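You operate a simulated robot arm through the tools that you are given. There is no shell and no other tool. Be economical: measure what you need, move in short steps, check, and stop when the job is done.

You run a simulated two-armed robot. Do the job below in one go: nothing can be reset, and whatever is moved stays where it is left.

Task
Fetch the steel cup from the front of the tall counter and set it on the middle shelf of the right display table. Take the dark cupcake from the top of the right display table and put it in the large purple bowl. Put one of the dark cupcake plates from the top of the right display table on the middle shelf of the left display table. Put one of the cupcake plates from the top of the right display table on top of the stack of red plates. Open the left cupboard door, fetch the ticket labelled "7" from the back of the counter and set it on the high left shelf of the wide cupboard, then shut the door. Open the back left door. Any order will do. Set down upright: steel cup.
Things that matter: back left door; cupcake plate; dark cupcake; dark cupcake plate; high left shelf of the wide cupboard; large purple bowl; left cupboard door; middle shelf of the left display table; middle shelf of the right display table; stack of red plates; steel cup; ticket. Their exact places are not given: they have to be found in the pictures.

The check looks at the end state, three seconds after you hand in, the way a careful person would. Anything else that was tipped, shoved, dropped, spilled or broken makes it a failure.

Robot
Two 6-joint arms with three-finger grippers on one trunk, on a base that drives. Base frame: it is fixed to the floor where the robot stands at the start and does not move with it; the origin is under the middle of the robot, x ahead of it, y to its left, z up; the surface under the hand at the start is at about z = 82. Readings come in cm, degrees, newtons and seconds.
The left shoulder is at the start at [2.1, 17, 146.1], the right one opposite. With the tool pointing down near the work surface each hand reaches from about 32 to 60 cm from the robot's upright axis, wherever it stands, measured 20 degrees to its own side. Places, roughly: back left door [-220, 170, 110]; cupcake plate (11x11x9 cm) [-120, -100, 80]; cupcake plate (12x12x9 cm) [-100, -110, 80]; dark cupcake (6x6x6 cm) [-100, -50, 80]; dark cupcake plate (11x11x7 cm) [-130, -50, 80]; dark cupcake plate (12x12x7 cm) [-120, -50, 80]; high left shelf of the wide cupboard [-440, 40, 120]; large purple bowl (16x15x7 cm) [-220, -520, 80]; left cupboard door [-410, 40, 100]; middle shelf of the left display table [-100, -190, 50]; middle shelf of the right display table [-110, -90, 50]; stack of red plates (17x17x15 cm) [-210, -260, 90]; steel cup (8x8x9 cm) [50, 10, 90]; ticket [-225, -150, 75]. Payload 2.2 kg a hand.
The tool frame of a hand sits at the grasp point between the pads (the TCP): z along the fingers, y along the line on which they close. The tips reach 2.5 cm beyond it. Largest opening 10.4 cm; the body of the gripper starts 7.4 cm behind the TCP.
Orientation is that of the tool frame in the base frame, as [roll, pitch, yaw] about the fixed x, y, z axes, in that order (R = Rz(yaw) Ry(pitch) Rx(roll)). With the fingers straight down and closing along the base's y, the tool's x points along the base's -x, its y along +y and its z along -z.

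Tools
- The arms move only by the tool send_rows. It takes "left_increments", "right_increments" or both (then of equal length, played together; a hand with none holds still); each is one flat list of numbers, 7 for each row, row after row: the turn, a rotation vector about the tool's x, y, z in degrees, then the shift along the tool's x, y, z in cm, then the opening, from 0 (shut) to 1 (fully open). In form: [wx, wy, wz, x, y, z, gripper, wx, wy, wz, x, y, z, gripper, ...]. A call has 1 to 10 rows; each row is the pose to reach, as a shift and turn from the pose commanded when the call began, along the tool's axes at that moment. A row lasts 0.2 s, in which the tool goes at most 5 cm and 8.6 degrees; a call with a longer step from one row to the next is refused whole, and so is a gripper value outside its range. A pose out of reach is approached as far as the arm can. The call stops where the force on the tool passes 40 N (or 10 N more than at its start, if that is more) or the arm is blocked; 0.2 s more then pass. The fingers move at their own pace and stop on an object; they squeeze with about 29 N. The grip force told is the motor's: it shows also when the fingers shut on nothing. Time passes only in rows, and 0.2 s behind the last, so rows that repeat a pose let the fingers close. It gives the time, the measured TCP pose, the force on the tool (base axes), the opening and the grip force at its end, in the units of the frame above (readings bear some noise), with the torque about the TCP (base axes, N m) and any sound that the robot's microphone picked up.
- Cameras (640 x 400 px; columns grow to the right, rows downward): "scene" is now at [15.65, 2.19, 135.29]; the picture's right is [0.26, -0.96, 0.00], its down [-0.57, -0.16, -0.81] and it looks along [0.78, 0.21, -0.59] (base axes); focal length 257 px, centre (320, 200). "left" rides on the left gripper at [8.2, -0.3, -10.4] in its tool frame; the picture's right is [0.04, 1.00, 0.00], its down [-0.75, 0.03, -0.66] and it looks along [-0.66, 0.03, 0.75] (tool axes); focal length 256 px, centre (320, 200). "right" rides on the right gripper at [8.2, 0.3, -10.4] in its tool frame; the picture's right is [-0.04, 1.00, 0.00], its down [-0.75, -0.03, -0.66] and it looks along [-0.66, -0.03, 0.75] (tool axes); focal length 256 px, centre (320, 200).
- snapshot(camera): a new picture of that camera. It takes no simulated time.
- raise_lower(by): slides the trunk up (or, below 0, down) by that many cm; the arms and the scene camera ride with it, the base frame stays. It gives what a move gives, with no picture.
- steer(legs): drives the robot by 1 to 6 legs, each [ahead, left, turn to the left] in cm, cm and degrees, along the robot's own axes; the way and the turn of a leg run together, so that a leg with both is an arc; at most 150 cm and 180 degrees a leg. The arms and the cameras ride along, it lands a little off, and it stops where it bumps. It gives what a move gives.
- head_to(pan, tilt): turns the head with the scene camera to pan (to the left, within 60 degrees either way) and tilt (down, from -29 to 69), counted from straight ahead of the robot. It gives what a move gives.
- probe_pixels(camera, pixels): for up to 12 pixels [column, row] of the newest picture of that camera ("zoom" is the newest enlarged one), the place [x, y, z] in the base frame of the surface seen there, good to about 0.3 cm. It takes no simulated time.
- inspect(camera, box): a new picture of the part [left, top, right, bottom] of that camera's present view, enlarged. It takes no simulated time.
- hand_in(): hands the job in; it is judged then, once.

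Keep the steps short. Do not move on a guess: measure, check each grasp and each placing, and mend mistakes. In all there are 131 turns and 154 pictures (those below and enlarged ones count). Leave the grippers open and the arms clear of the work at the hand-in unless told otherwise, and finish with a single line.

The tools are called after "Emit:" by a JSON object that holds its "name" and its "arguments". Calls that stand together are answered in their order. send_rows: Moves the arms, as the interface text tells. Its arguments: {"type":"object","properties":{"left_increments":{"type":"array","items":{"type":"number"}},"right_increments":{"type":"array","items":{"type":"number"}}},"required":[]} The other tools are called the same way: raise_lower (by) slides the trunk up or down; steer (legs) drives the base; head_to (pan, tilt) turns the head that bears the scene camera; snapshot (camera) takes a picture; probe_pixels (camera, pixels) gives the place of the surface under pixels of a picture; inspect (camera, box) takes an enlarged picture of a part of a camera's view; hand_in () hands the job in.

At the start:

```text
t: 0.0
left_tcp_pos: [55.37, 33.13, 110.19]
left_orientation: [180.0, 0.0, 180.0]
left_force: [0.4, -0.7, 0.2]
left_ft_torque: [0.01, 0.0, -0.01]
left_gripper_width: 10.44
left_gripper_force: 0.0
right_tcp_pos: [59.84, -8.13, 105.22]
right_orientation: [-180.0, 0.0, -180.0]
right_force: [-0.1, 1.0, 0.7]
right_ft_torque: [0.04, -0.01, 0.02]
right_gripper_width: 10.4
right_gripper_force: 0.0
trunk travel left (down, up): [-65.3, 8.8]
robot x, y, heading: [0.16, 0.03, 0.2]
head pan, tilt: [15.2, 36.2]
```

scene: 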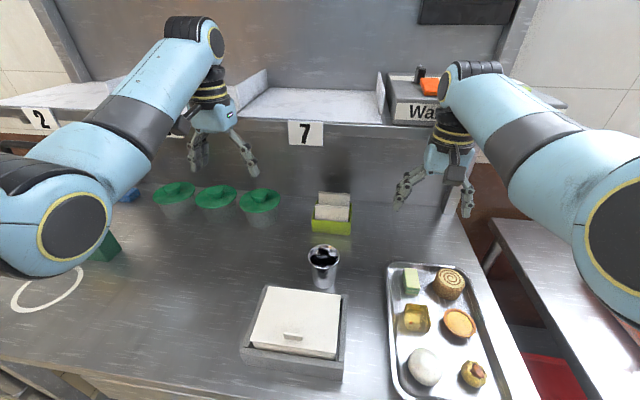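
right: 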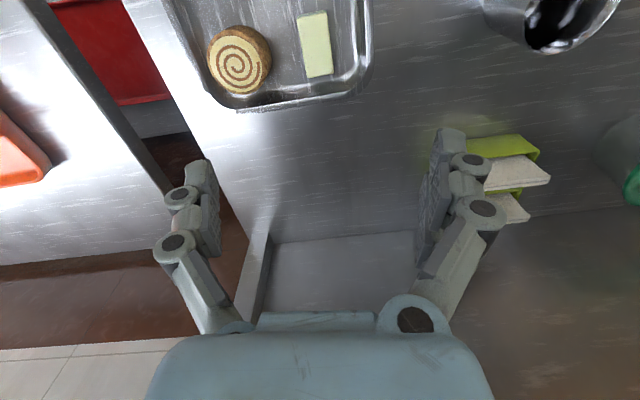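
left: 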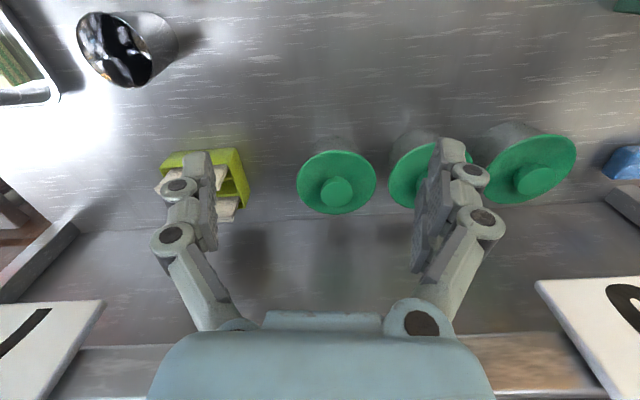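

I see the steel cup at about (323,265) in the scene picture. I'll measure it first and look closer.

Emit:
{"name": "inspect", "arguments": {"camera": "scene", "box": [260, 220, 388, 300]}}

Emit:
{"name": "probe_pixels", "arguments": {"camera": "scene", "pixels": [[309, 252], [339, 252], [323, 246], [323, 264], [323, 285], [300, 270], [350, 270], [318, 200], [345, 300], [268, 288]]}}

```text
5.00 times, centred on (324, 260) of scene
```

zoom: 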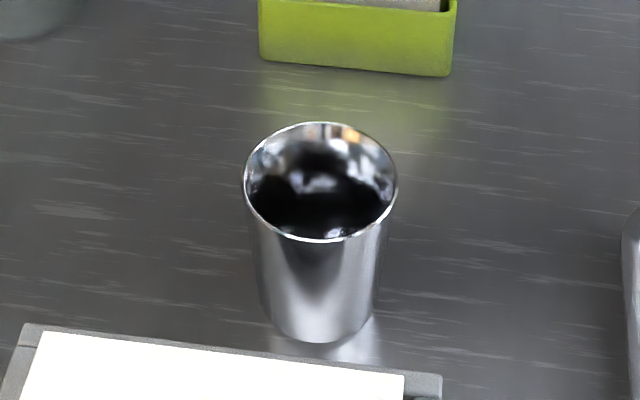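

```text
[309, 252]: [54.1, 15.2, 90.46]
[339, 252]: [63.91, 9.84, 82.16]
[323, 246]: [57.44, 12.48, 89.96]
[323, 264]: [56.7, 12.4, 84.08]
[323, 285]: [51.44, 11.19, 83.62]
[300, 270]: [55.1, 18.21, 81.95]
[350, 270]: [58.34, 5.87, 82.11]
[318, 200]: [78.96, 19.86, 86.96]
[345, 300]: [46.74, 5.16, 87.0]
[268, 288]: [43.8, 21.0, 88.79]
```

The cup is about 7.5 cm wide, centred near (53.8, 11.6), with its rim at z≈91. The shelf has to be reached from the front, so I want a forward-tilted grip with the wrist camera on top. I'll turn the left wrist about its axis in free air.

Emit:
{"name": "send_rows", "arguments": {"left_increments": [0, 0, 8.5, 0, 0, -1, 1, 0, 0, 17, 0, 0, -2, 1, 0, 0, 25.5, 0, 0, -3, 1, 0, 0, 34, 0, 0, -4, 1, 0, 0, 42.5, 0, 0, -5, 1, 0, 0, 51, 0, 0, -5, 1, 0, 0, 59.5, 0, 0, -5, 1, 0, 0, 68, 0, 0, -5, 1, 0, 0, 76.5, 0, 0, -5, 1, 0, 0, 85, 0, 0, -5, 1]}}

Emit:
{"name": "probe_pixels", "arguments": {"camera": "zoom", "pixels": [[244, 185], [397, 185], [320, 123], [320, 241], [315, 338], [320, 300], [258, 165], [385, 165]]}}

```text
t: 0.9
left_tcp_pos: [55.13, 34.08, 112.15]
left_orientation: [-179.7, -1.6, 151.1]
left_force: [-24.9, 6.9, 0.9]
left_ft_torque: [-0.26, -0.89, 1.29]
left_gripper_width: 10.09
left_gripper_force: 0.2
left hand out of reach, approached as far as the arm can: row 2, 3, 4
right_tcp_pos: [59.43, -7.87, 105.29]
right_orientation: [-179.9, 0.1, -179.7]
right_force: [0.4, -0.3, -0.2]
right_ft_torque: [0.06, 0.02, 0.0]
right_gripper_width: 10.4
right_gripper_force: 0.1
trunk travel left (down, up): [-65.3, 8.8]
robot x, y, heading: [0.14, 0.17, 0.5]
head pan, tilt: [15.2, 36.2]
stopped in row 4 (left hand): the force on the tool passed its limit at 48 N (the readings are from after the stop); the commanded pose is now the measured one
```

```text
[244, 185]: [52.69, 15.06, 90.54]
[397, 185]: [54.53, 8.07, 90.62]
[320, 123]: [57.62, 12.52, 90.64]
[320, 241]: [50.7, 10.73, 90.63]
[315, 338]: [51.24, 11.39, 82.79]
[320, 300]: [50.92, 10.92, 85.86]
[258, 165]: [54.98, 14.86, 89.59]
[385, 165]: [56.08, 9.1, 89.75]
```

The left finger met something ahead (−25 N along x), probably the raised ledge. I'll back straight away toward the robot and look.

Emit:
{"name": "send_rows", "arguments": {"left_increments": [0, 0, 0, 3.5, -1.9, 0, 1, 0, 0, 0, 7, -3.9, 0, 1, 0, 0, 0, 10.5, -5.8, 0, 1]}}

Emit:
{"name": "snapshot", "arguments": {"camera": "scene"}}

Emit:
{"name": "snapshot", "arguments": {"camera": "left"}}

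```text
t: 1.8
left_tcp_pos: [48.55, 36.01, 107.13]
left_orientation: [-179.7, -1.0, 150.9]
left_force: [0.7, 1.3, 0.5]
left_ft_torque: [0.0, 0.03, -0.05]
left_gripper_width: 10.39
left_gripper_force: 0.1
left hand out of reach, approached as far as the arm can: row 1, 2, 3
right_tcp_pos: [59.64, -7.88, 105.12]
right_orientation: [179.9, -0.2, -179.8]
right_force: [0.0, -0.3, 0.4]
right_ft_torque: [-0.03, 0.02, -0.02]
right_gripper_width: 10.43
right_gripper_force: 0.1
trunk travel left (down, up): [-65.3, 8.8]
robot x, y, heading: [0.01, 0.35, 0.3]
head pan, tilt: [15.2, 36.2]
```

```text
149 pictures are left
```

scene: 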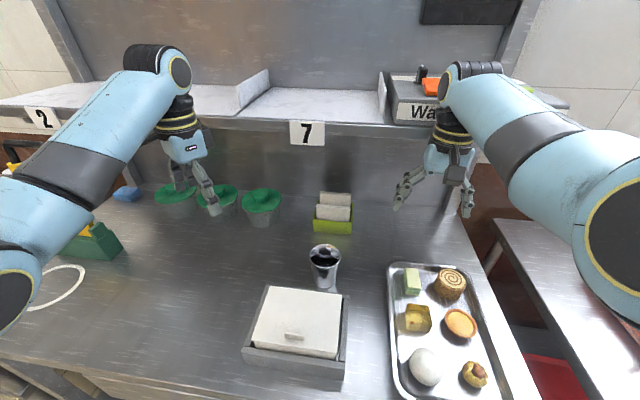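

```text
148 pictures are left
```

left: 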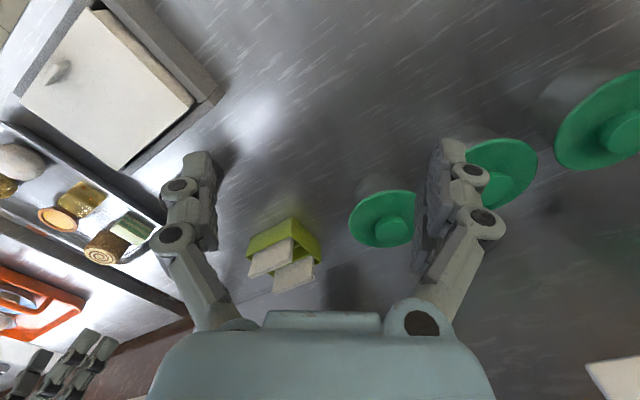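

Nothing looks disturbed. From here there's more room, so I'll go on turning the wrist in place.

Emit:
{"name": "send_rows", "arguments": {"left_increments": [0, 0, 8.5, 0, 0, 0, 1, 0, 0, 17, 0, 0, 0, 1, 0, 0, 25.5, 0, 0, 0, 1, 0, 0, 34, 0, 0, 0, 1, 0, 0, 42.5, 0, 0, 0, 1, 0, 0, 51, 0, 0, 0, 1, 0, 0, 59.5, 0, 0, 0, 1, 0, 0, 68, 0, 0, 0, 1, 0, 0, 76.5, 0, 0, 0, 1, 0, 0, 85, 0, 0, 0, 1]}}

Emit:
{"name": "probe_pixels", "arguments": {"camera": "scene", "pixels": [[305, 133], [308, 112], [40, 118], [260, 290], [345, 296], [250, 350], [335, 370], [290, 320]]}}

```text
t: 4.0
left_tcp_pos: [48.11, 35.98, 106.8]
left_orientation: [-178.9, 0.3, 65.7]
left_force: [0.3, -0.9, -0.1]
left_ft_torque: [-0.01, 0.0, -0.01]
left_gripper_width: 10.38
left_gripper_force: 0.1
right_tcp_pos: [59.73, -7.96, 105.27]
right_orientation: [-179.9, 0.1, -179.8]
right_force: [0.6, -0.3, -0.4]
right_ft_torque: [0.01, -0.01, 0.0]
right_gripper_width: 10.37
right_gripper_force: 0.1
trunk travel left (down, up): [-65.3, 8.8]
robot x, y, heading: [-0.3, 0.37, 0.2]
head pan, tilt: [15.2, 36.2]
```

```text
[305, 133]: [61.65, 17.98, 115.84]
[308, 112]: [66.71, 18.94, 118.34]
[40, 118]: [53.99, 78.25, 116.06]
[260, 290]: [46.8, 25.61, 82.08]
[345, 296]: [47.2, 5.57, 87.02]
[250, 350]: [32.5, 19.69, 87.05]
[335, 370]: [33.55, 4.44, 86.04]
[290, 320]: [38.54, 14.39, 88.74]
```

The wrist turns freely. The overhead shelf's edge is at x≈61, z≈118, and the lidded box tops out at z≈89. I'll finish the turn while shifting to about (40, 14, 104).

Emit:
{"name": "send_rows", "arguments": {"left_increments": [0, 0, 8.3, -2.9, 0.2, 0.3, 1, 0, 0, 16.5, -5.8, 0.4, 0.7, 1, 0, 0, 24.8, -8.7, 0.6, 1, 1, 0, 0, 33, -11.6, 0.9, 1.4, 1, 0, 0, 41.3, -14.5, 1.1, 1.7, 1, 0, 0, 49.5, -17.4, 1.3, 2, 1, 0, 0, 57.7, -20.3, 1.5, 2.4, 1, 0, 0, 65.7, -23.3, 1.75, 2.8, 1]}}

```text
t: 6.0
left_tcp_pos: [43.67, 18.84, 100.58]
left_orientation: [-178.4, 2.8, 8.8]
left_force: [-0.4, -0.5, -0.3]
left_ft_torque: [0.0, -0.03, -0.04]
left_gripper_width: 10.4
left_gripper_force: 0.0
left hand out of reach, approached as far as the arm can: row 1, 2, 3, 4, 5, 6, 7, 8
right_tcp_pos: [59.68, -7.86, 105.16]
right_orientation: [-180.0, 0.0, -179.8]
right_force: [-1.6, 1.0, -0.4]
right_ft_torque: [0.01, -0.07, 0.01]
right_gripper_width: 10.41
right_gripper_force: 0.1
trunk travel left (down, up): [-65.3, 8.8]
robot x, y, heading: [0.12, 0.27, 0.2]
head pan, tilt: [15.2, 36.2]
stopped in row 8 (left hand): the arm was blocked; the commanded pose is now the measured one
```

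Reach is limited this close in, so I'll back the base by 12 cm and slide 5 cm right, then tilt the hand.

Emit:
{"name": "steer", "arguments": {"legs": [[-12, 0, 0], [0, -5, 0]]}}

Emit:
{"name": "send_rows", "arguments": {"left_increments": [0, 8, 0, 0, 0, 0, 1, 0, 16, 0, 0, 0, 0, 1, 0, 24, 0, 0, 0, 0, 1, 0, 32, 0, 0, 0, 0, 1, 0, 40, 0, 0, 0, 0, 1, 0, 48, 0, 0, 0, 0, 1, 0, 56, 0, 0, 0, 0, 1, 0, 60, 0, 0, 0, 0, 1]}}

Emit:
{"name": "snapshot", "arguments": {"camera": "scene"}}

Emit:
{"name": "snapshot", "arguments": {"camera": "left"}}

```text
t: 7.7
left_tcp_pos: [31.81, 13.51, 100.81]
left_orientation: [-178.4, 2.8, 8.9]
left_force: [-0.3, 0.0, 0.5]
left_ft_torque: [0.06, 0.0, 0.01]
left_gripper_width: 10.41
left_gripper_force: 0.1
right_tcp_pos: [47.75, -13.1, 105.17]
right_orientation: [180.0, -0.1, -179.7]
right_force: [-0.7, -0.6, -0.6]
right_ft_torque: [0.04, 0.02, 0.01]
right_gripper_width: 10.4
right_gripper_force: 0.1
trunk travel left (down, up): [-65.3, 8.8]
robot x, y, heading: [-11.96, -5.27, 0.4]
head pan, tilt: [15.2, 36.2]
```

```text
t: 9.7
left_tcp_pos: [33.39, 18.22, 99.74]
left_orientation: [-164.6, -58.5, -5.7]
left_force: [0.0, 0.3, 0.2]
left_ft_torque: [-0.01, 0.02, 0.01]
left_gripper_width: 10.38
left_gripper_force: 0.0
left hand out of reach, approached as far as the arm can: row 1, 2, 3, 4, 5, 6, 7, 8
right_tcp_pos: [47.61, -12.93, 105.2]
right_orientation: [180.0, 0.0, -179.7]
right_force: [0.5, 0.5, 0.1]
right_ft_torque: [-0.01, 0.0, -0.04]
right_gripper_width: 10.41
right_gripper_force: 0.0
trunk travel left (down, up): [-65.3, 8.8]
robot x, y, heading: [-12.09, -5.14, 0.3]
head pan, tilt: [15.2, 36.2]
stopped in row 8 (left hand): the arm was blocked; the commanded pose is now the measured one
```

```text
147 pictures are left
```

scene: 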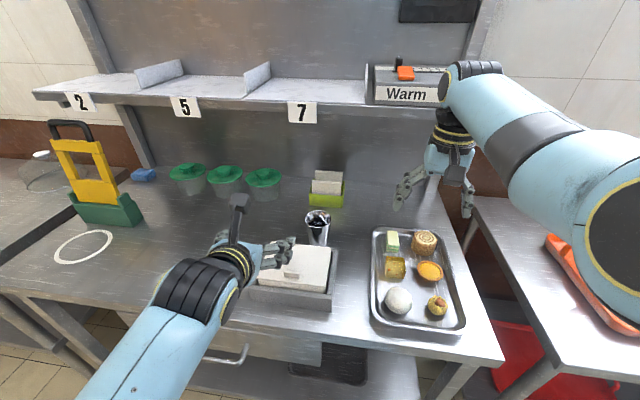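

```text
146 pictures are left
```

left: 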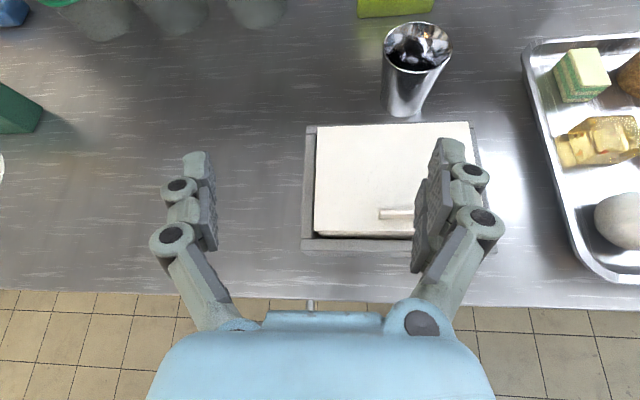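

The hand is tilted and the view is good, with the cup at (417,68) in the left picture. I'll square the orientation and go to a pre-grasp 12 cm short of the cup.

Emit:
{"name": "send_rows", "arguments": {"left_increments": [-2.7, 0.3, -0.8, 0.3, 2.1, 2.5, 1, -5.3, 0.6, -1.6, 0.6, 4.2, 4.9, 1, -8, 0.8, -2.4, 0.8, 6.4, 7.4, 1, -10.5, 1.1, -3.1, 1.1, 8.5, 9.86, 1]}}

Emit:
{"name": "snapshot", "arguments": {"camera": "left"}}

```text
t: 10.7
left_tcp_pos: [43.37, 11.69, 93.51]
left_orientation: [-178.6, -59.7, -0.5]
left_force: [1.1, -0.2, 0.5]
left_ft_torque: [-0.01, 0.0, -0.02]
left_gripper_width: 10.39
left_gripper_force: 0.1
left hand out of reach, approached as far as the arm can: row 3, 4
right_tcp_pos: [47.85, -13.14, 105.19]
right_orientation: [-180.0, -0.1, -179.7]
right_force: [-0.5, -0.1, 0.2]
right_ft_torque: [-0.01, -0.01, 0.02]
right_gripper_width: 10.4
right_gripper_force: 0.0
trunk travel left (down, up): [-65.3, 8.8]
robot x, y, heading: [-12.1, -4.95, 0.2]
head pan, tilt: [15.2, 36.2]
```

```text
145 pictures are left
```

left: 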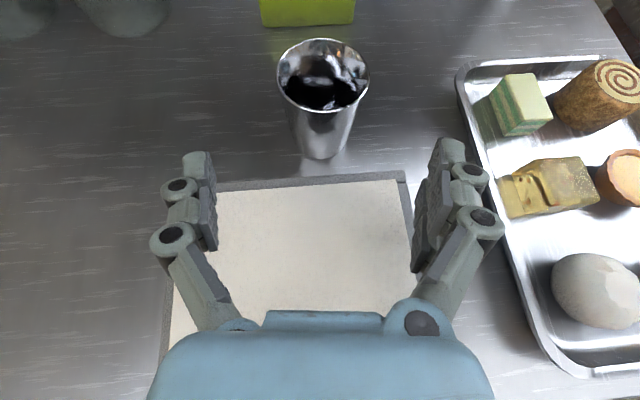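

Aligned. The cup lies centred between the fingers, so I'll advance 11.7 cm along the fingers in small rows.

Emit:
{"name": "send_rows", "arguments": {"left_increments": [0, 0, 0, 0.2, 0, 3, 1, 0, 0, 0, 0.4, 0, 6, 1, 0, 0, 0, 0.5, 0, 9, 1, 0, 0, 0, 0.65, 0, 11.7, 1]}}

Emit:
{"name": "snapshot", "arguments": {"camera": "left"}}

```text
t: 11.7
left_tcp_pos: [53.49, 11.58, 88.95]
left_orientation: [-179.8, -59.7, 0.4]
left_force: [-0.8, -0.6, 0.2]
left_ft_torque: [0.02, -0.05, -0.04]
left_gripper_width: 10.42
left_gripper_force: 0.1
left hand out of reach, approached as far as the arm can: row 4
right_tcp_pos: [47.79, -13.05, 105.11]
right_orientation: [-179.9, -0.2, -179.7]
right_force: [0.2, 0.5, -0.9]
right_ft_torque: [0.0, 0.01, -0.03]
right_gripper_width: 10.4
right_gripper_force: 0.1
trunk travel left (down, up): [-65.3, 8.8]
robot x, y, heading: [-12.07, -5.42, 0.4]
head pan, tilt: [15.2, 36.2]
```

```text
144 pictures are left
```

left: 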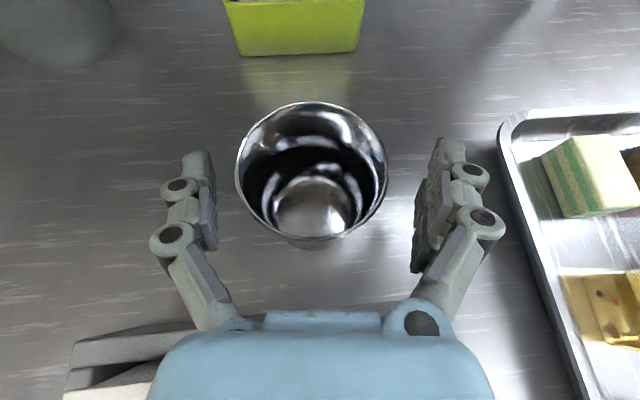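

The cup sits between the pads. I'll lower the trunk 1.2 cm for a firmer bite, then close.

Emit:
{"name": "raise_lower", "arguments": {"by": -1.2}}

Emit:
{"name": "send_rows", "arguments": {"left_increments": [0, 0, 0, 0, 0, 0, 0, 0, 0, 0, 0, 0, 0, 0, 0, 0, 0, 0, 0, 0, 0, 0, 0, 0, 0, 0, 0, 0]}}

```text
t: 12.5
left_tcp_pos: [53.79, 11.5, 88.6]
left_orientation: [-179.4, -60.5, 0.3]
left_force: [-4.4, 0.3, 24.0]
left_ft_torque: [-0.07, 2.43, -0.04]
left_gripper_width: 10.39
left_gripper_force: 0.0
right_tcp_pos: [47.53, -13.03, 104.21]
right_orientation: [-180.0, 0.0, -179.6]
right_force: [-0.4, 0.1, -0.1]
right_ft_torque: [0.0, 0.02, 0.0]
right_gripper_width: 10.38
right_gripper_force: 0.1
trunk travel left (down, up): [-64.2, 10.0]
robot x, y, heading: [-12.25, -5.19, 0.7]
head pan, tilt: [15.2, 36.2]
stopped: the force on the tool passed its limit at 41 N (the readings are from after the stop); the commanded pose is now the measured one
```

```text
t: 13.5
left_tcp_pos: [53.65, 11.46, 88.55]
left_orientation: [-179.4, -60.5, 0.2]
left_force: [0.0, 1.1, 32.9]
left_ft_torque: [0.26, 2.4, 0.16]
left_gripper_width: 7.28
left_gripper_force: 29.2
right_tcp_pos: [47.52, -13.04, 104.2]
right_orientation: [179.9, 0.1, -179.7]
right_force: [-0.1, -0.2, 0.0]
right_ft_torque: [-0.04, 0.02, -0.04]
right_gripper_width: 10.4
right_gripper_force: 0.1
trunk travel left (down, up): [-64.2, 10.0]
robot x, y, heading: [-12.21, -5.08, 0.1]
head pan, tilt: [15.2, 36.2]
```

Gripped at 7.28 cm; the hand body was lightly touching the lidded box. I'll lift with the trunk and check both.

Emit:
{"name": "raise_lower", "arguments": {"by": 9}}

Emit:
{"name": "snapshot", "arguments": {"camera": "scene"}}

Emit:
{"name": "snapshot", "arguments": {"camera": "left"}}

```text
t: 14.7
left_tcp_pos: [53.59, 11.49, 97.13]
left_orientation: [-179.2, -60.1, 0.2]
left_force: [-0.2, -0.8, -0.2]
left_ft_torque: [0.01, -0.02, 0.01]
left_gripper_width: 0.0
left_gripper_force: 28.1
right_tcp_pos: [47.78, -13.1, 112.9]
right_orientation: [-179.9, -0.2, -179.6]
right_force: [0.0, -0.5, -0.3]
right_ft_torque: [0.04, -0.01, 0.02]
right_gripper_width: 10.41
right_gripper_force: 0.0
trunk travel left (down, up): [-73.2, 1.0]
robot x, y, heading: [-12.2, -5.62, 0.3]
head pan, tilt: [15.2, 36.2]
```

```text
143 pictures are left
```

scene: 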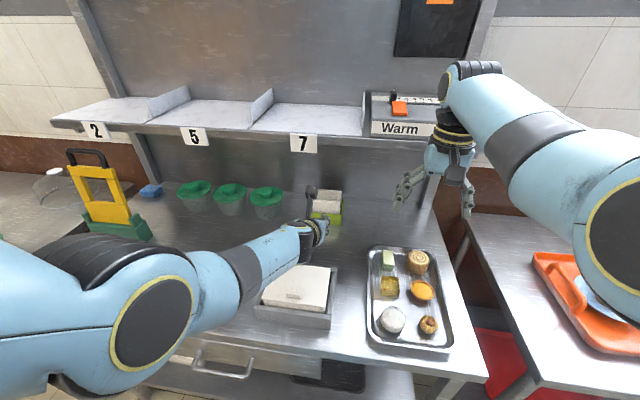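

```text
142 pictures are left
```

left: 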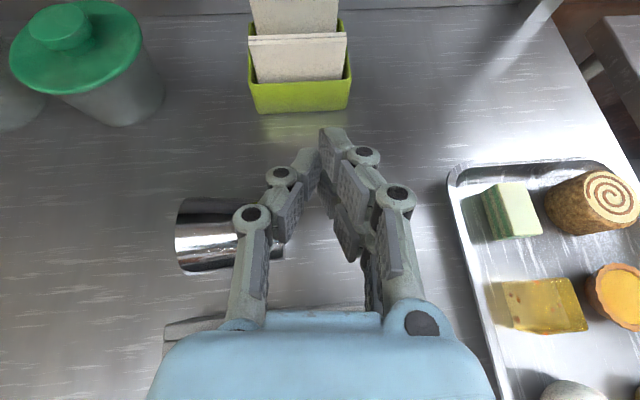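

The cup slipped out of the tapered grip and now lies on its side, at about (230,235) in the left picture. I'll open the fingers, which are well above it, and measure where it lies.

Emit:
{"name": "send_rows", "arguments": {"left_increments": [0, 0, 0, 0, 0, -4, 1, 0, 0, 0, 0, 0, -8, 1, 0, 0, 0, 0, 0, -8, 1, 0, 0, 0, 0, 0, -8, 1]}}

Emit:
{"name": "inspect", "arguments": {"camera": "left", "box": [160, 80, 480, 280]}}

Emit:
{"name": "snapshot", "arguments": {"camera": "left"}}

```text
t: 15.7
left_tcp_pos: [46.62, 11.34, 101.09]
left_orientation: [-179.4, -60.2, 0.3]
left_force: [-0.9, 0.9, -0.5]
left_ft_torque: [0.02, 0.0, 0.02]
left_gripper_width: 10.41
left_gripper_force: 0.1
right_tcp_pos: [47.52, -13.09, 113.08]
right_orientation: [180.0, 0.0, -179.7]
right_force: [0.7, -0.2, -0.3]
right_ft_torque: [-0.01, 0.02, -0.02]
right_gripper_width: 10.4
right_gripper_force: 0.1
trunk travel left (down, up): [-73.2, 1.0]
robot x, y, heading: [-12.44, -5.14, 0.4]
head pan, tilt: [15.2, 36.2]
```

```text
2.00 times, centred on (320, 180) of left
```

zoom: 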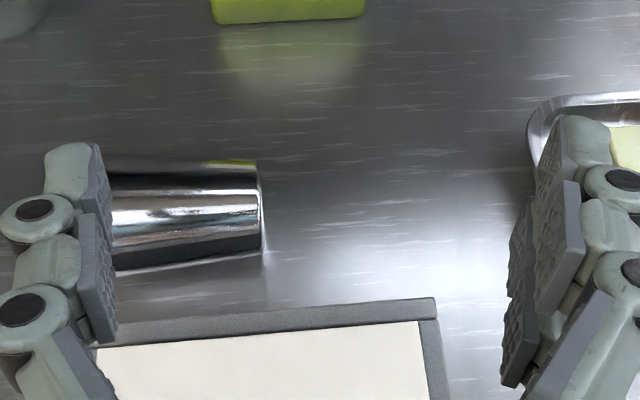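

```text
140 pictures are left
```

left: 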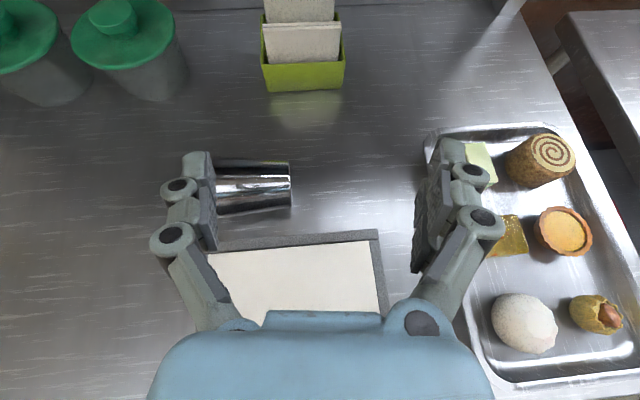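

The cup lies with its base toward −y and its rim toward +y. I'll measure it and the box edge precisely.

Emit:
{"name": "probe_pixels", "arguments": {"camera": "left", "pixels": [[289, 164], [291, 185], [290, 205], [270, 162], [270, 207], [270, 184], [225, 162], [225, 185], [225, 213], [300, 238], [372, 231], [230, 245]]}}

Emit:
{"name": "snapshot", "arguments": {"camera": "scene"}}

```text
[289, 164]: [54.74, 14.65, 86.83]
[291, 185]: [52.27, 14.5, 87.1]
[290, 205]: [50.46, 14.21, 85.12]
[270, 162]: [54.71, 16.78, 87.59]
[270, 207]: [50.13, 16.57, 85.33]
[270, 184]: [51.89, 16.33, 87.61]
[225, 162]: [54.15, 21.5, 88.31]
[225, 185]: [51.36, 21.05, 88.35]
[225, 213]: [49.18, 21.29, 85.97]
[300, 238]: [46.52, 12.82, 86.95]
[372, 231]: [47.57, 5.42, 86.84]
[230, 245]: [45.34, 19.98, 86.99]
```

```text
139 pictures are left
```

scene: 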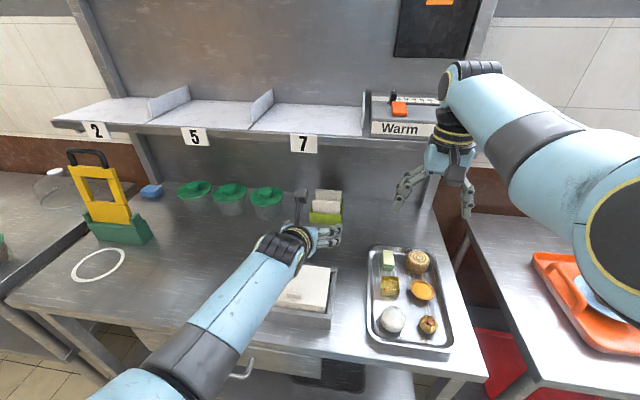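

The cup's axis is at x≈52.5, its middle at y≈18.5, about 6.2 cm wide there. The box edge is at x≈45.6, so there's room for the fingers. I plan to grip it from above with the fingers closing along x, then lift, turn and tilt it upright. First I'll untilt the hand.

Emit:
{"name": "send_rows", "arguments": {"left_increments": [0, -8, 0, 0, 0, 0, 1, 0, -16, 0, 0, 0, 0, 1, 0, -24, 0, 0, 0, 0, 1, 0, -32, 0, 0, 0, 0, 1, 0, -40, 0, 0, 0, 0, 1, 0, -48, 0, 0, 0, 0, 1, 0, -56, 0, 0, 0, 0, 1, 0, -60, 0, 0, 0, 0, 1]}}

Emit:
{"name": "send_rows", "arguments": {"left_increments": [0, 0, -8.5, 0, 0, 0, 0.85, 0, 0, -17, 0, 0, 0, 0.85, 0, 0, -25.5, 0, 0, 0, 0.85, 0, 0, -34, 0, 0, 0, 0.85, 0, 0, -42.5, 0, 0, 0, 0.85, 0, 0, -51, 0, 0, 0, 0.85, 0, 0, -59.5, 0, 0, 0, 0.85, 0, 0, -68, 0, 0, 0, 0.85, 0, 0, -76.5, 0, 0, 0, 0.85, 0, 0, -85, 0, 0, 0, 0.85]}}

```text
t: 17.5
left_tcp_pos: [46.75, 11.6, 101.08]
left_orientation: [-179.6, 0.1, 1.1]
left_force: [0.7, -0.2, -0.2]
left_ft_torque: [0.02, -0.01, -0.02]
left_gripper_width: 10.38
left_gripper_force: 0.1
left hand out of reach, approached as far as the arm can: row 2, 3, 4, 5, 6
right_tcp_pos: [47.87, -13.09, 112.98]
right_orientation: [-179.9, -0.2, -179.7]
right_force: [0.3, 0.1, 0.4]
right_ft_torque: [-0.01, 0.02, 0.0]
right_gripper_width: 10.4
right_gripper_force: 0.1
trunk travel left (down, up): [-73.2, 1.0]
robot x, y, heading: [-12.16, -5.0, 0.3]
head pan, tilt: [15.2, 36.2]
```

```text
t: 19.7
left_tcp_pos: [46.7, 11.39, 101.21]
left_orientation: [179.8, -0.2, 86.0]
left_force: [-0.7, -0.1, -0.2]
left_ft_torque: [0.02, -0.02, 0.02]
left_gripper_width: 8.83
left_gripper_force: 0.0
right_tcp_pos: [47.64, -12.96, 113.02]
right_orientation: [180.0, -0.2, -179.6]
right_force: [0.5, -0.1, 0.4]
right_ft_torque: [-0.02, 0.03, -0.01]
right_gripper_width: 10.41
right_gripper_force: 0.1
trunk travel left (down, up): [-73.2, 1.0]
robot x, y, heading: [-12.19, -4.95, 0.5]
head pan, tilt: [15.2, 36.2]
```

I'll drive so the hand comes over the cup (ahead 5.8, left 7.1) and take a look.

Emit:
{"name": "steer", "arguments": {"legs": [[5.8, 7.1, 0]]}}

Emit:
{"name": "snapshot", "arguments": {"camera": "left"}}

```text
t: 20.9
left_tcp_pos: [52.24, 18.67, 101.11]
left_orientation: [179.9, -0.3, 85.8]
left_force: [0.0, -0.2, -0.8]
left_ft_torque: [-0.02, 0.03, 0.0]
left_gripper_width: 8.86
left_gripper_force: 0.2
right_tcp_pos: [53.44, -5.76, 113.09]
right_orientation: [-179.9, 0.0, -179.6]
right_force: [-0.5, 0.2, -0.1]
right_ft_torque: [0.01, 0.0, 0.0]
right_gripper_width: 10.42
right_gripper_force: 0.1
trunk travel left (down, up): [-73.2, 1.0]
robot x, y, heading: [-6.43, 2.27, 0.5]
head pan, tilt: [15.2, 36.2]
```

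```text
138 pictures are left
```

left: 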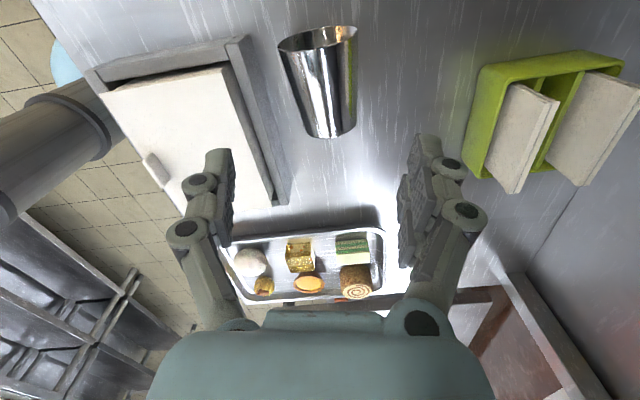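

Emit:
{"name": "probe_pixels", "arguments": {"camera": "left", "pixels": [[284, 52], [352, 42], [304, 134], [353, 126], [320, 60], [325, 100], [330, 134], [300, 90], [354, 85], [270, 110], [237, 45], [285, 195]]}}

```text
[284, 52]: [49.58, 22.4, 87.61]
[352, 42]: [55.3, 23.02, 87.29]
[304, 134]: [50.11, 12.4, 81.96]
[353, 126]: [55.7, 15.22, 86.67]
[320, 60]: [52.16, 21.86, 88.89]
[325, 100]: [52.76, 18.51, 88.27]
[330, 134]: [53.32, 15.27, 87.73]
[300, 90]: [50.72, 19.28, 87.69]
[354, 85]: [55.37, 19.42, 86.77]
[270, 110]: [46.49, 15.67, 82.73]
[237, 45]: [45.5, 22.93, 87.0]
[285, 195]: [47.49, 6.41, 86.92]
```

The middle of the cup is at (52.8, 18.8). I'll align and descend to z≈85.3 in small rows, fingers at 8.8 cm.

Emit:
{"name": "send_rows", "arguments": {"left_increments": [0, 0, -4, 0.1, 0.3, 4, 0.85, 0, 0, -8, 0.14, 0.6, 8, 0.85, 0, 0, -8, 0.14, 0.6, 11, 0.85, 0, 0, -8, 0.14, 0.6, 13.5, 0.85, 0, 0, -8, 0.14, 0.6, 15.7, 0.85]}}

Emit:
{"name": "snapshot", "arguments": {"camera": "left"}}

```text
t: 22.1
left_tcp_pos: [48.61, 19.49, 93.71]
left_orientation: [180.0, -0.2, 93.9]
left_force: [0.3, 0.2, -0.3]
left_ft_torque: [0.03, -0.01, 0.01]
left_gripper_width: 8.83
left_gripper_force: 0.0
left hand out of reach, approached as far as the arm can: row 1, 2, 3, 4, 5
right_tcp_pos: [53.31, -5.66, 113.01]
right_orientation: [-180.0, -0.1, -179.6]
right_force: [-0.3, -0.2, -0.2]
right_ft_torque: [-0.02, 0.03, 0.01]
right_gripper_width: 10.41
right_gripper_force: 0.1
trunk travel left (down, up): [-73.2, 1.0]
robot x, y, heading: [-6.64, 1.7, 0.2]
head pan, tilt: [15.2, 36.2]
```

```text
137 pictures are left
```

left: 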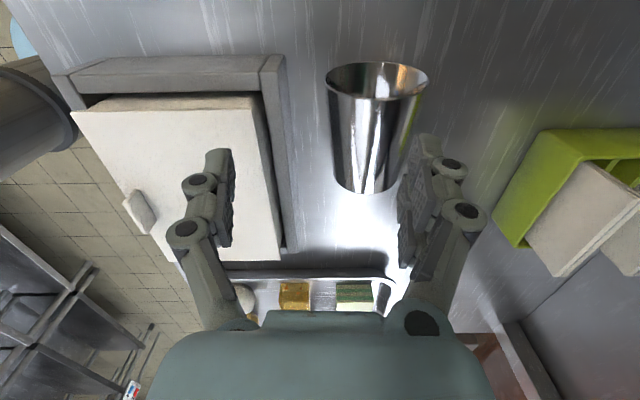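

The hand hit its reach limit at z 93.7. I'll drive ahead 4.2 and adjust; the fingertips are still clear of the cup and box tops.

Emit:
{"name": "steer", "arguments": {"legs": [[4.3, -0.7, 0]]}}

Emit:
{"name": "snapshot", "arguments": {"camera": "left"}}

```text
t: 22.9
left_tcp_pos: [52.74, 18.9, 93.97]
left_orientation: [179.7, -0.2, 93.9]
left_force: [-0.1, 0.3, 0.6]
left_ft_torque: [-0.01, -0.07, 0.0]
left_gripper_width: 8.82
left_gripper_force: 0.0
right_tcp_pos: [57.29, -6.51, 113.21]
right_orientation: [180.0, 0.1, -179.7]
right_force: [0.3, 0.9, 0.4]
right_ft_torque: [-0.02, -0.02, 0.01]
right_gripper_width: 10.41
right_gripper_force: 0.0
trunk travel left (down, up): [-73.2, 1.0]
robot x, y, heading: [-2.47, 1.56, 0.7]
head pan, tilt: [15.2, 36.2]
```

```text
136 pictures are left
```

left: 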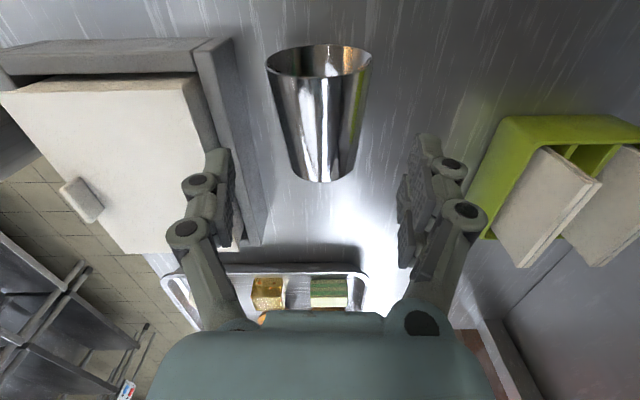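

Centred. Lowering the trunk 8.6 cm brings the pads around the cup's middle.

Emit:
{"name": "raise_lower", "arguments": {"by": -8.6}}

Emit:
{"name": "snapshot", "arguments": {"camera": "left"}}

```text
t: 24.2
left_tcp_pos: [53.01, 18.99, 85.25]
left_orientation: [179.9, -0.4, 93.8]
left_force: [0.1, -0.6, 0.2]
left_ft_torque: [0.04, -0.01, -0.04]
left_gripper_width: 8.84
left_gripper_force: 0.2
right_tcp_pos: [57.6, -6.48, 104.39]
right_orientation: [179.9, -0.1, -179.7]
right_force: [0.3, -0.2, -0.3]
right_ft_torque: [0.0, -0.03, 0.01]
right_gripper_width: 10.36
right_gripper_force: 0.0
trunk travel left (down, up): [-64.6, 9.6]
robot x, y, heading: [-2.55, 1.52, 0.4]
head pan, tilt: [15.2, 36.2]
```

```text
135 pictures are left
```

left: 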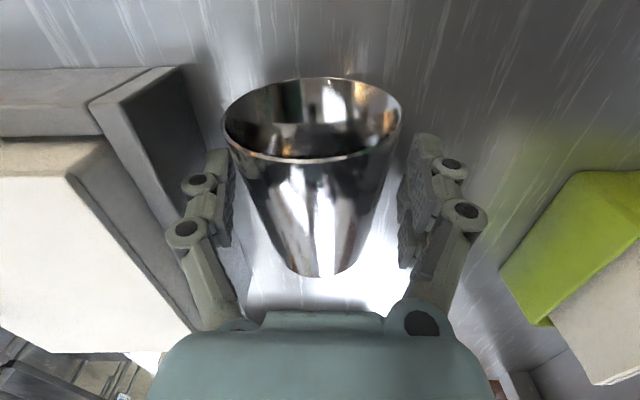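

Pads straddle the cup's middle. Closing.

Emit:
{"name": "send_rows", "arguments": {"left_increments": [0, 0, 0, 0, 0, 0, 0.5, 0, 0, 0, 0, 0, 0, 0.3, 0, 0, 0, 0, 0, 0, 0, 0, 0, 0, 0, 0, 0, 0]}}

Emit:
{"name": "raise_lower", "arguments": {"by": 6}}

Emit:
{"name": "snapshot", "arguments": {"camera": "left"}}

```text
t: 25.2
left_tcp_pos: [52.84, 18.91, 85.2]
left_orientation: [-180.0, -0.3, 93.8]
left_force: [-1.1, 1.3, 2.2]
left_ft_torque: [0.1, -0.03, 0.0]
left_gripper_width: 6.5
left_gripper_force: 28.6
right_tcp_pos: [57.57, -6.43, 104.38]
right_orientation: [180.0, 0.0, -179.7]
right_force: [-0.4, 0.9, 0.8]
right_ft_torque: [0.01, -0.01, 0.01]
right_gripper_width: 10.39
right_gripper_force: 0.1
trunk travel left (down, up): [-64.6, 9.6]
robot x, y, heading: [-1.96, 1.46, 0.5]
head pan, tilt: [15.2, 36.2]
```

```text
t: 26.2
left_tcp_pos: [52.96, 18.91, 91.21]
left_orientation: [179.9, -0.3, 93.9]
left_force: [-0.9, -0.1, -0.8]
left_ft_torque: [-0.04, 0.0, -0.01]
left_gripper_width: 6.52
left_gripper_force: 29.2
right_tcp_pos: [57.68, -6.31, 110.36]
right_orientation: [180.0, -0.2, -179.7]
right_force: [0.5, -0.8, -0.5]
right_ft_torque: [0.05, 0.0, -0.02]
right_gripper_width: 10.41
right_gripper_force: 0.1
trunk travel left (down, up): [-70.6, 3.6]
robot x, y, heading: [-2.6, 1.16, 0.6]
head pan, tilt: [15.2, 36.2]
```

```text
134 pictures are left
```

left: 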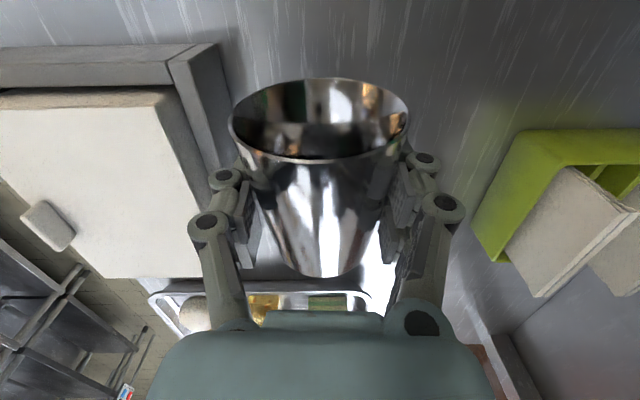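

Held firmly at 6.5 cm. I'll raise further to clear the box, then back away from the counter.

Emit:
{"name": "raise_lower", "arguments": {"by": 3.5}}

Emit:
{"name": "send_rows", "arguments": {"left_increments": [0, 0, 0, 0, 0, -3, 0, 0, 0, 0, 0, 0, -6, 0]}}

Emit:
{"name": "steer", "arguments": {"legs": [[-50, 0, 0]]}}

Emit:
{"name": "send_rows", "arguments": {"left_increments": [0, 0, 8.5, 0, 0, 0, 0, 0, 0, 17, 0, 0, 0, 0, 0, 0, 25.5, 0, 0, 0, 0, 0, 0, 34, 0, 0, 0, 0, 0, 0, 42.5, 0, 0, 0, 0, 0, 0, 51, 0, 0, 0, 0, 0, 0, 59.5, 0, 0, 0, 0, 0, 0, 68, 0, 0, 0, 0, 0, 0, 76.5, 0, 0, 0, 0, 0, 0, 85, 0, 0, 0, 0]}}

Emit:
{"name": "send_rows", "arguments": {"left_increments": [0, 8, 0, 0, 0, 0, 0, 0, 16, 0, 0, 0, 0, 0, 0, 24, 0, 0, 0, 0, 0, 0, 32, 0, 0, 0, 0, 0, 0, 40, 0, 0, 0, 0, 0, 0, 48, 0, 0, 0, 0, 0, 0, 56, 0, 0, 0, 0, 0, 0, 64, 0, 0, 0, 0, 0, 0, 72, 0, 0, 0, 0, 0, 0, 80, 0, 0, 0, 0]}}

Emit:
{"name": "snapshot", "arguments": {"camera": "scene"}}

Emit:
{"name": "snapshot", "arguments": {"camera": "left"}}

```text
t: 27.0
left_tcp_pos: [53.0, 18.84, 94.67]
left_orientation: [179.9, -0.3, 93.8]
left_force: [0.2, 0.3, -0.2]
left_ft_torque: [0.03, -0.01, -0.03]
left_gripper_width: 6.5
left_gripper_force: 29.2
right_tcp_pos: [57.67, -6.43, 113.87]
right_orientation: [180.0, 0.0, -179.8]
right_force: [1.0, 0.3, -0.4]
right_ft_torque: [-0.01, 0.02, -0.02]
right_gripper_width: 10.4
right_gripper_force: 0.1
trunk travel left (down, up): [-74.1, 0.1]
robot x, y, heading: [-2.08, 1.32, 0.4]
head pan, tilt: [15.2, 36.2]
```

```text
t: 27.6
left_tcp_pos: [52.99, 19.02, 100.84]
left_orientation: [180.0, -0.3, 93.8]
left_force: [0.3, -0.5, -1.3]
left_ft_torque: [0.01, -0.02, 0.02]
left_gripper_width: 6.47
left_gripper_force: 28.7
right_tcp_pos: [57.66, -6.42, 113.93]
right_orientation: [180.0, 0.0, -179.6]
right_force: [-0.8, 0.3, 1.1]
right_ft_torque: [0.03, 0.0, 0.01]
right_gripper_width: 10.39
right_gripper_force: 0.0
trunk travel left (down, up): [-74.1, 0.1]
robot x, y, heading: [-2.06, 1.01, 0.4]
head pan, tilt: [15.2, 36.2]
```

```text
t: 30.4
left_tcp_pos: [4.66, 18.62, 100.79]
left_orientation: [180.0, -0.3, 93.4]
left_force: [0.5, 0.6, -0.3]
left_ft_torque: [0.01, -0.04, 0.02]
left_gripper_width: 6.47
left_gripper_force: 28.7
right_tcp_pos: [9.08, -7.04, 113.9]
right_orientation: [-180.0, -0.1, 179.8]
right_force: [0.8, 0.7, 0.1]
right_ft_torque: [0.0, -0.03, -0.02]
right_gripper_width: 10.41
right_gripper_force: 0.1
trunk travel left (down, up): [-74.1, 0.1]
robot x, y, heading: [-51.0, 1.57, 0.0]
head pan, tilt: [15.2, 36.2]
```

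```text
t: 32.6
left_tcp_pos: [4.77, 18.34, 100.81]
left_orientation: [-179.7, 0.0, 8.3]
left_force: [-0.8, -0.4, -0.8]
left_ft_torque: [0.0, -0.01, 0.01]
left_gripper_width: 6.46
left_gripper_force: 28.8
right_tcp_pos: [9.04, -7.0, 113.94]
right_orientation: [180.0, -0.1, 179.9]
right_force: [-0.4, 0.1, -0.2]
right_ft_torque: [0.02, -0.03, -0.01]
right_gripper_width: 10.41
right_gripper_force: 0.0
trunk travel left (down, up): [-74.1, 0.1]
robot x, y, heading: [-50.85, 1.24, -0.3]
head pan, tilt: [15.2, 36.2]
```

```text
refused: increments must hold 7 numbers for each row
```

```text
133 pictures are left
```

scene: 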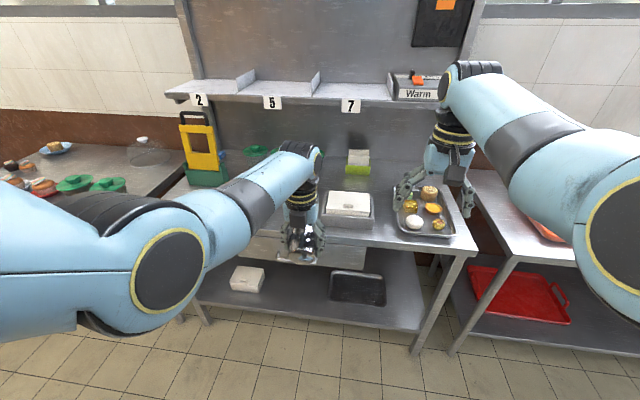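

```text
132 pictures are left
```

left: 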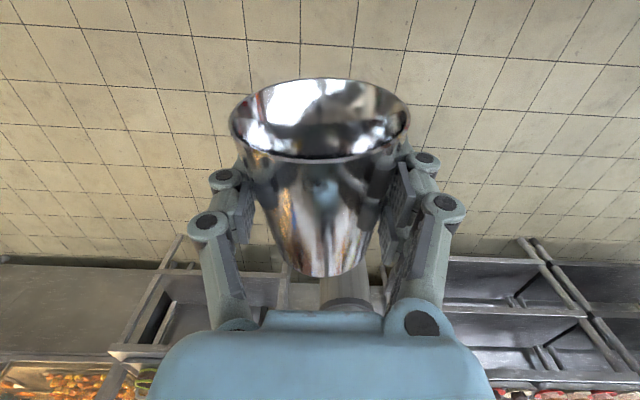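

The cup is still held well. Now I'll tilt the hand forward 85° (which uprights the cup) while reaching slightly forward, then turn the base toward the display tables and look.

Emit:
{"name": "send_rows", "arguments": {"left_increments": [0, 8.5, 0, 1, 0, 0, 0, 0, 17, 0, 2, 0, 0, 0, 0, 25.5, 0, 3, 0, 0, 0, 0, 34, 0, 4, 0, 0, 0, 0, 42.5, 0, 5, 0, 0, 0, 0, 51, 0, 6, 0, 0, 0, 0, 59.5, 0, 7, 0, 0, 0, 0, 68, 0, 8, 0, 0, 0, 0, 76.5, 0, 9, 0, 0, 0, 0, 85, 0, 10, 0, 0, 0]}}

Emit:
{"name": "steer", "arguments": {"legs": [[0, 0, -135]]}}

Emit:
{"name": "head_to", "arguments": {"pan": 0, "tilt": 30}}

Emit:
{"name": "snapshot", "arguments": {"camera": "scene"}}

Emit:
{"name": "snapshot", "arguments": {"camera": "left"}}

```text
t: 34.8
left_tcp_pos: [13.68, 19.87, 102.1]
left_orientation: [-177.8, -85.2, 6.4]
left_force: [-1.0, -0.5, -0.1]
left_ft_torque: [-0.03, 0.08, 0.03]
left_gripper_width: 6.47
left_gripper_force: 29.3
left hand out of reach, approached as far as the arm can: row 10
right_tcp_pos: [9.03, -7.02, 113.89]
right_orientation: [-179.9, 0.0, 179.8]
right_force: [-0.8, -0.3, 0.6]
right_ft_torque: [-0.04, 0.0, -0.01]
right_gripper_width: 10.42
right_gripper_force: 0.0
trunk travel left (down, up): [-74.1, 0.1]
robot x, y, heading: [-50.64, 1.11, -0.1]
head pan, tilt: [15.2, 36.2]
```

```text
t: 40.7
left_tcp_pos: [-81.03, -58.42, 102.09]
left_orientation: [-176.7, -85.1, -127.9]
left_force: [-0.4, 1.2, -0.2]
left_ft_torque: [0.04, -0.01, 0.0]
left_gripper_width: 6.48
left_gripper_force: 29.1
right_tcp_pos: [-97.61, -36.73, 113.82]
right_orientation: [180.0, 0.0, 46.8]
right_force: [-0.6, 0.2, -0.2]
right_ft_torque: [0.02, -0.01, 0.0]
right_gripper_width: 10.39
right_gripper_force: 0.0
trunk travel left (down, up): [-74.1, 0.1]
robot x, y, heading: [-50.83, 1.11, -133.3]
head pan, tilt: [15.2, 36.2]
```

```text
t: 41.5
left_tcp_pos: [-81.03, -58.38, 102.14]
left_orientation: [-176.7, -85.1, -127.9]
left_force: [-0.8, -0.2, -0.8]
left_ft_torque: [0.04, 0.0, 0.0]
left_gripper_width: 6.46
left_gripper_force: 28.9
right_tcp_pos: [-97.64, -36.59, 113.87]
right_orientation: [179.9, 0.0, 46.9]
right_force: [0.6, 0.2, 0.0]
right_ft_torque: [0.01, 0.02, -0.01]
right_gripper_width: 10.4
right_gripper_force: 0.1
trunk travel left (down, up): [-74.1, 0.1]
robot x, y, heading: [-50.38, 1.68, -133.1]
head pan, tilt: [0.0, 30.0]
```

```text
131 pictures are left
```

scene: 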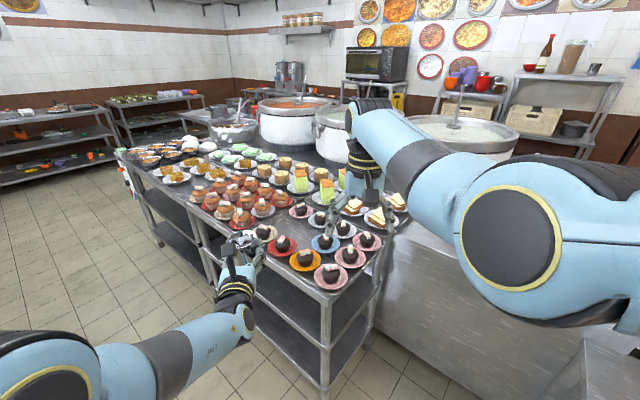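

```text
130 pictures are left
```

left: 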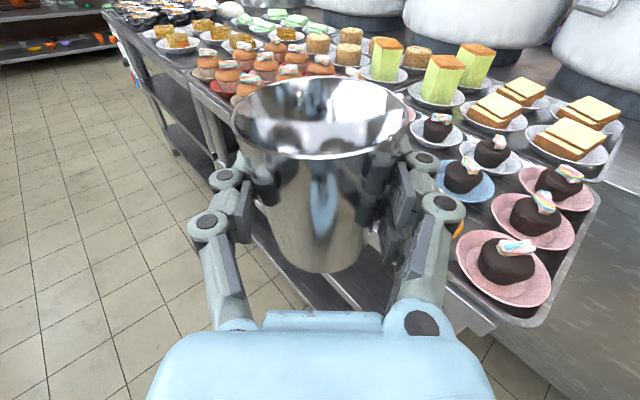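

The cup is held upright. The display tables' front runs along −y, facing +x. I'll zoom in on the dark cupcakes and measure the table.

Emit:
{"name": "inspect", "arguments": {"camera": "scene", "box": [220, 180, 412, 300]}}

Emit:
{"name": "probe_pixels", "arguments": {"camera": "zoom", "pixels": [[395, 370], [200, 265], [110, 340], [365, 315], [275, 270], [345, 210], [430, 245], [490, 205], [410, 160], [325, 130], [295, 155], [510, 215]]}}

Emit:
{"name": "probe_pixels", "arguments": {"camera": "scene", "pixels": [[325, 297], [325, 345], [290, 320], [300, 340], [195, 215], [120, 150], [195, 235], [210, 280], [230, 225], [225, 175], [165, 205], [345, 320]]}}

```text
3.33 times, centred on (316, 240) of scene
```

zoom: 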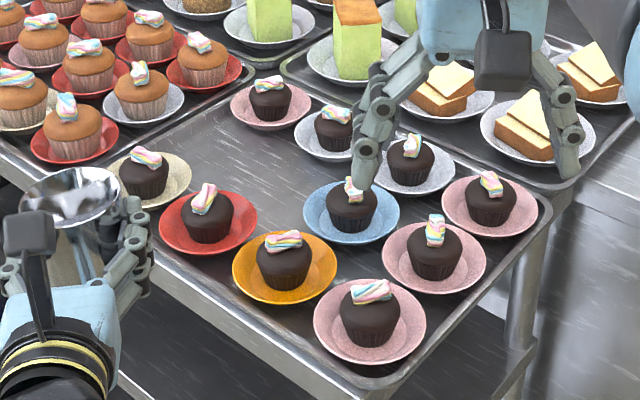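

```text
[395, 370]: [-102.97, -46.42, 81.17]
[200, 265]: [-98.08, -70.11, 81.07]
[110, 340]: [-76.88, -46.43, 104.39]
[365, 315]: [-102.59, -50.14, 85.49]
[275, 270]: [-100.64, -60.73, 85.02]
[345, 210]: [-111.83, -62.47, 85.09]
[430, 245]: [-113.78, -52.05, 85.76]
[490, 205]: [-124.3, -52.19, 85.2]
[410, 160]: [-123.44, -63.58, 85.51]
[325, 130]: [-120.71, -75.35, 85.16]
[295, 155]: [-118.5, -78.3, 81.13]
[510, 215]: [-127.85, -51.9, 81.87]
```

```text
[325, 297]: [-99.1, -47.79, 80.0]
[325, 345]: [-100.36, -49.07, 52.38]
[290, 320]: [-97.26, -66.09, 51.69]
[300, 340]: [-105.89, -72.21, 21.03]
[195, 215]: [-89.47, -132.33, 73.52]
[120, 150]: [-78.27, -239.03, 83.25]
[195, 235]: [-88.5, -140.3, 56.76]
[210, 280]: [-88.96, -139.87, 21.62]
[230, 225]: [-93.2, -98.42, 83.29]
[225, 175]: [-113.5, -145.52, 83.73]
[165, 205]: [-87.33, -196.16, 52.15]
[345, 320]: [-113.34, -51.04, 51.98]
```

All dark cupcakes sit on plates. The corner pink one, about (-104,-50), matches the loose "dark cupcake". The table front line runs from (-99,-48) to (-89,-132), so the table is yawed about 6.5°, and the middle shelf is at z≈52. I'll retract the right hand, drive to a spot facing the middle of the right table, and look.

Emit:
{"name": "send_rows", "arguments": {"right_increments": [0, 0, 0, 4, -2.8, 0, 1, 0, 0, 0, 8, -5.6, 0, 1, 0, 0, 0, 12, -8.4, 0, 1, 0, 0, 0, 16, -11.2, 0, 1, 0, 0, 0, 20, -14, 0, 1]}}

Emit:
{"name": "steer", "arguments": {"legs": [[22.9, 68.7, 0], [0, 0, -40.2]]}}

Emit:
{"name": "head_to", "arguments": {"pan": 0, "tilt": 40}}

Emit:
{"name": "snapshot", "arguments": {"camera": "scene"}}

```text
t: 42.7
left_tcp_pos: [-81.08, -58.29, 102.18]
left_orientation: [-175.9, -85.2, -128.6]
left_force: [-0.3, -0.1, 0.2]
left_ft_torque: [0.04, -0.03, 0.01]
left_gripper_width: 6.45
left_gripper_force: 29.0
right_tcp_pos: [-94.27, -13.47, 111.11]
right_orientation: [179.8, 0.1, 46.9]
right_force: [0.2, 0.0, 0.5]
right_ft_torque: [-0.06, 0.01, -0.01]
right_gripper_width: 10.4
right_gripper_force: 0.1
right hand out of reach, approached as far as the arm can: row 4, 5
trunk travel left (down, up): [-74.1, 0.1]
robot x, y, heading: [-50.62, 1.59, -133.3]
head pan, tilt: [0.0, 30.0]
```

```text
t: 48.4
left_tcp_pos: [-79.87, -86.64, 102.17]
left_orientation: [-176.5, -85.0, -168.7]
left_force: [-1.0, 0.5, -1.0]
left_ft_torque: [-0.01, 0.0, 0.0]
left_gripper_width: 6.46
left_gripper_force: 28.9
right_tcp_pos: [-60.77, -43.91, 111.15]
right_orientation: [180.0, 0.0, 6.3]
right_force: [-0.1, -0.2, 0.3]
right_ft_torque: [0.01, 0.02, -0.02]
right_gripper_width: 10.39
right_gripper_force: 0.2
trunk travel left (down, up): [-74.1, 0.1]
robot x, y, heading: [-18.14, -61.12, -173.9]
head pan, tilt: [0.0, 30.0]
```

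```text
t: 49.2
left_tcp_pos: [-79.79, -86.71, 102.14]
left_orientation: [-176.6, -85.1, -168.5]
left_force: [-0.2, 0.1, 0.1]
left_ft_torque: [-0.04, -0.02, 0.01]
left_gripper_width: 6.46
left_gripper_force: 28.9
right_tcp_pos: [-60.85, -43.86, 111.27]
right_orientation: [-180.0, 0.1, 6.2]
right_force: [0.2, -0.1, -0.3]
right_ft_torque: [-0.03, 0.03, 0.0]
right_gripper_width: 10.41
right_gripper_force: 0.1
trunk travel left (down, up): [-74.1, 0.1]
robot x, y, heading: [-18.14, -61.54, -173.5]
head pan, tilt: [0.0, 40.0]
```

```text
128 pictures are left
```

scene: 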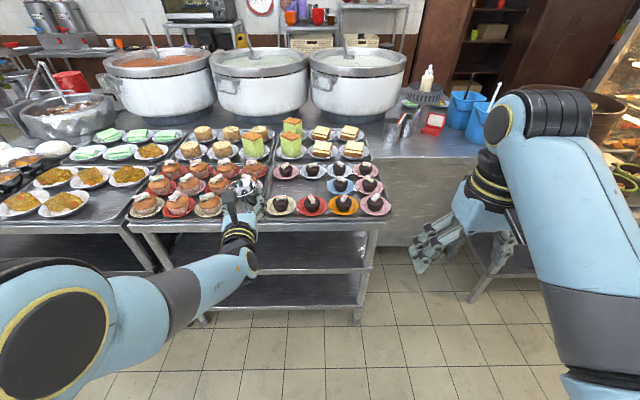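

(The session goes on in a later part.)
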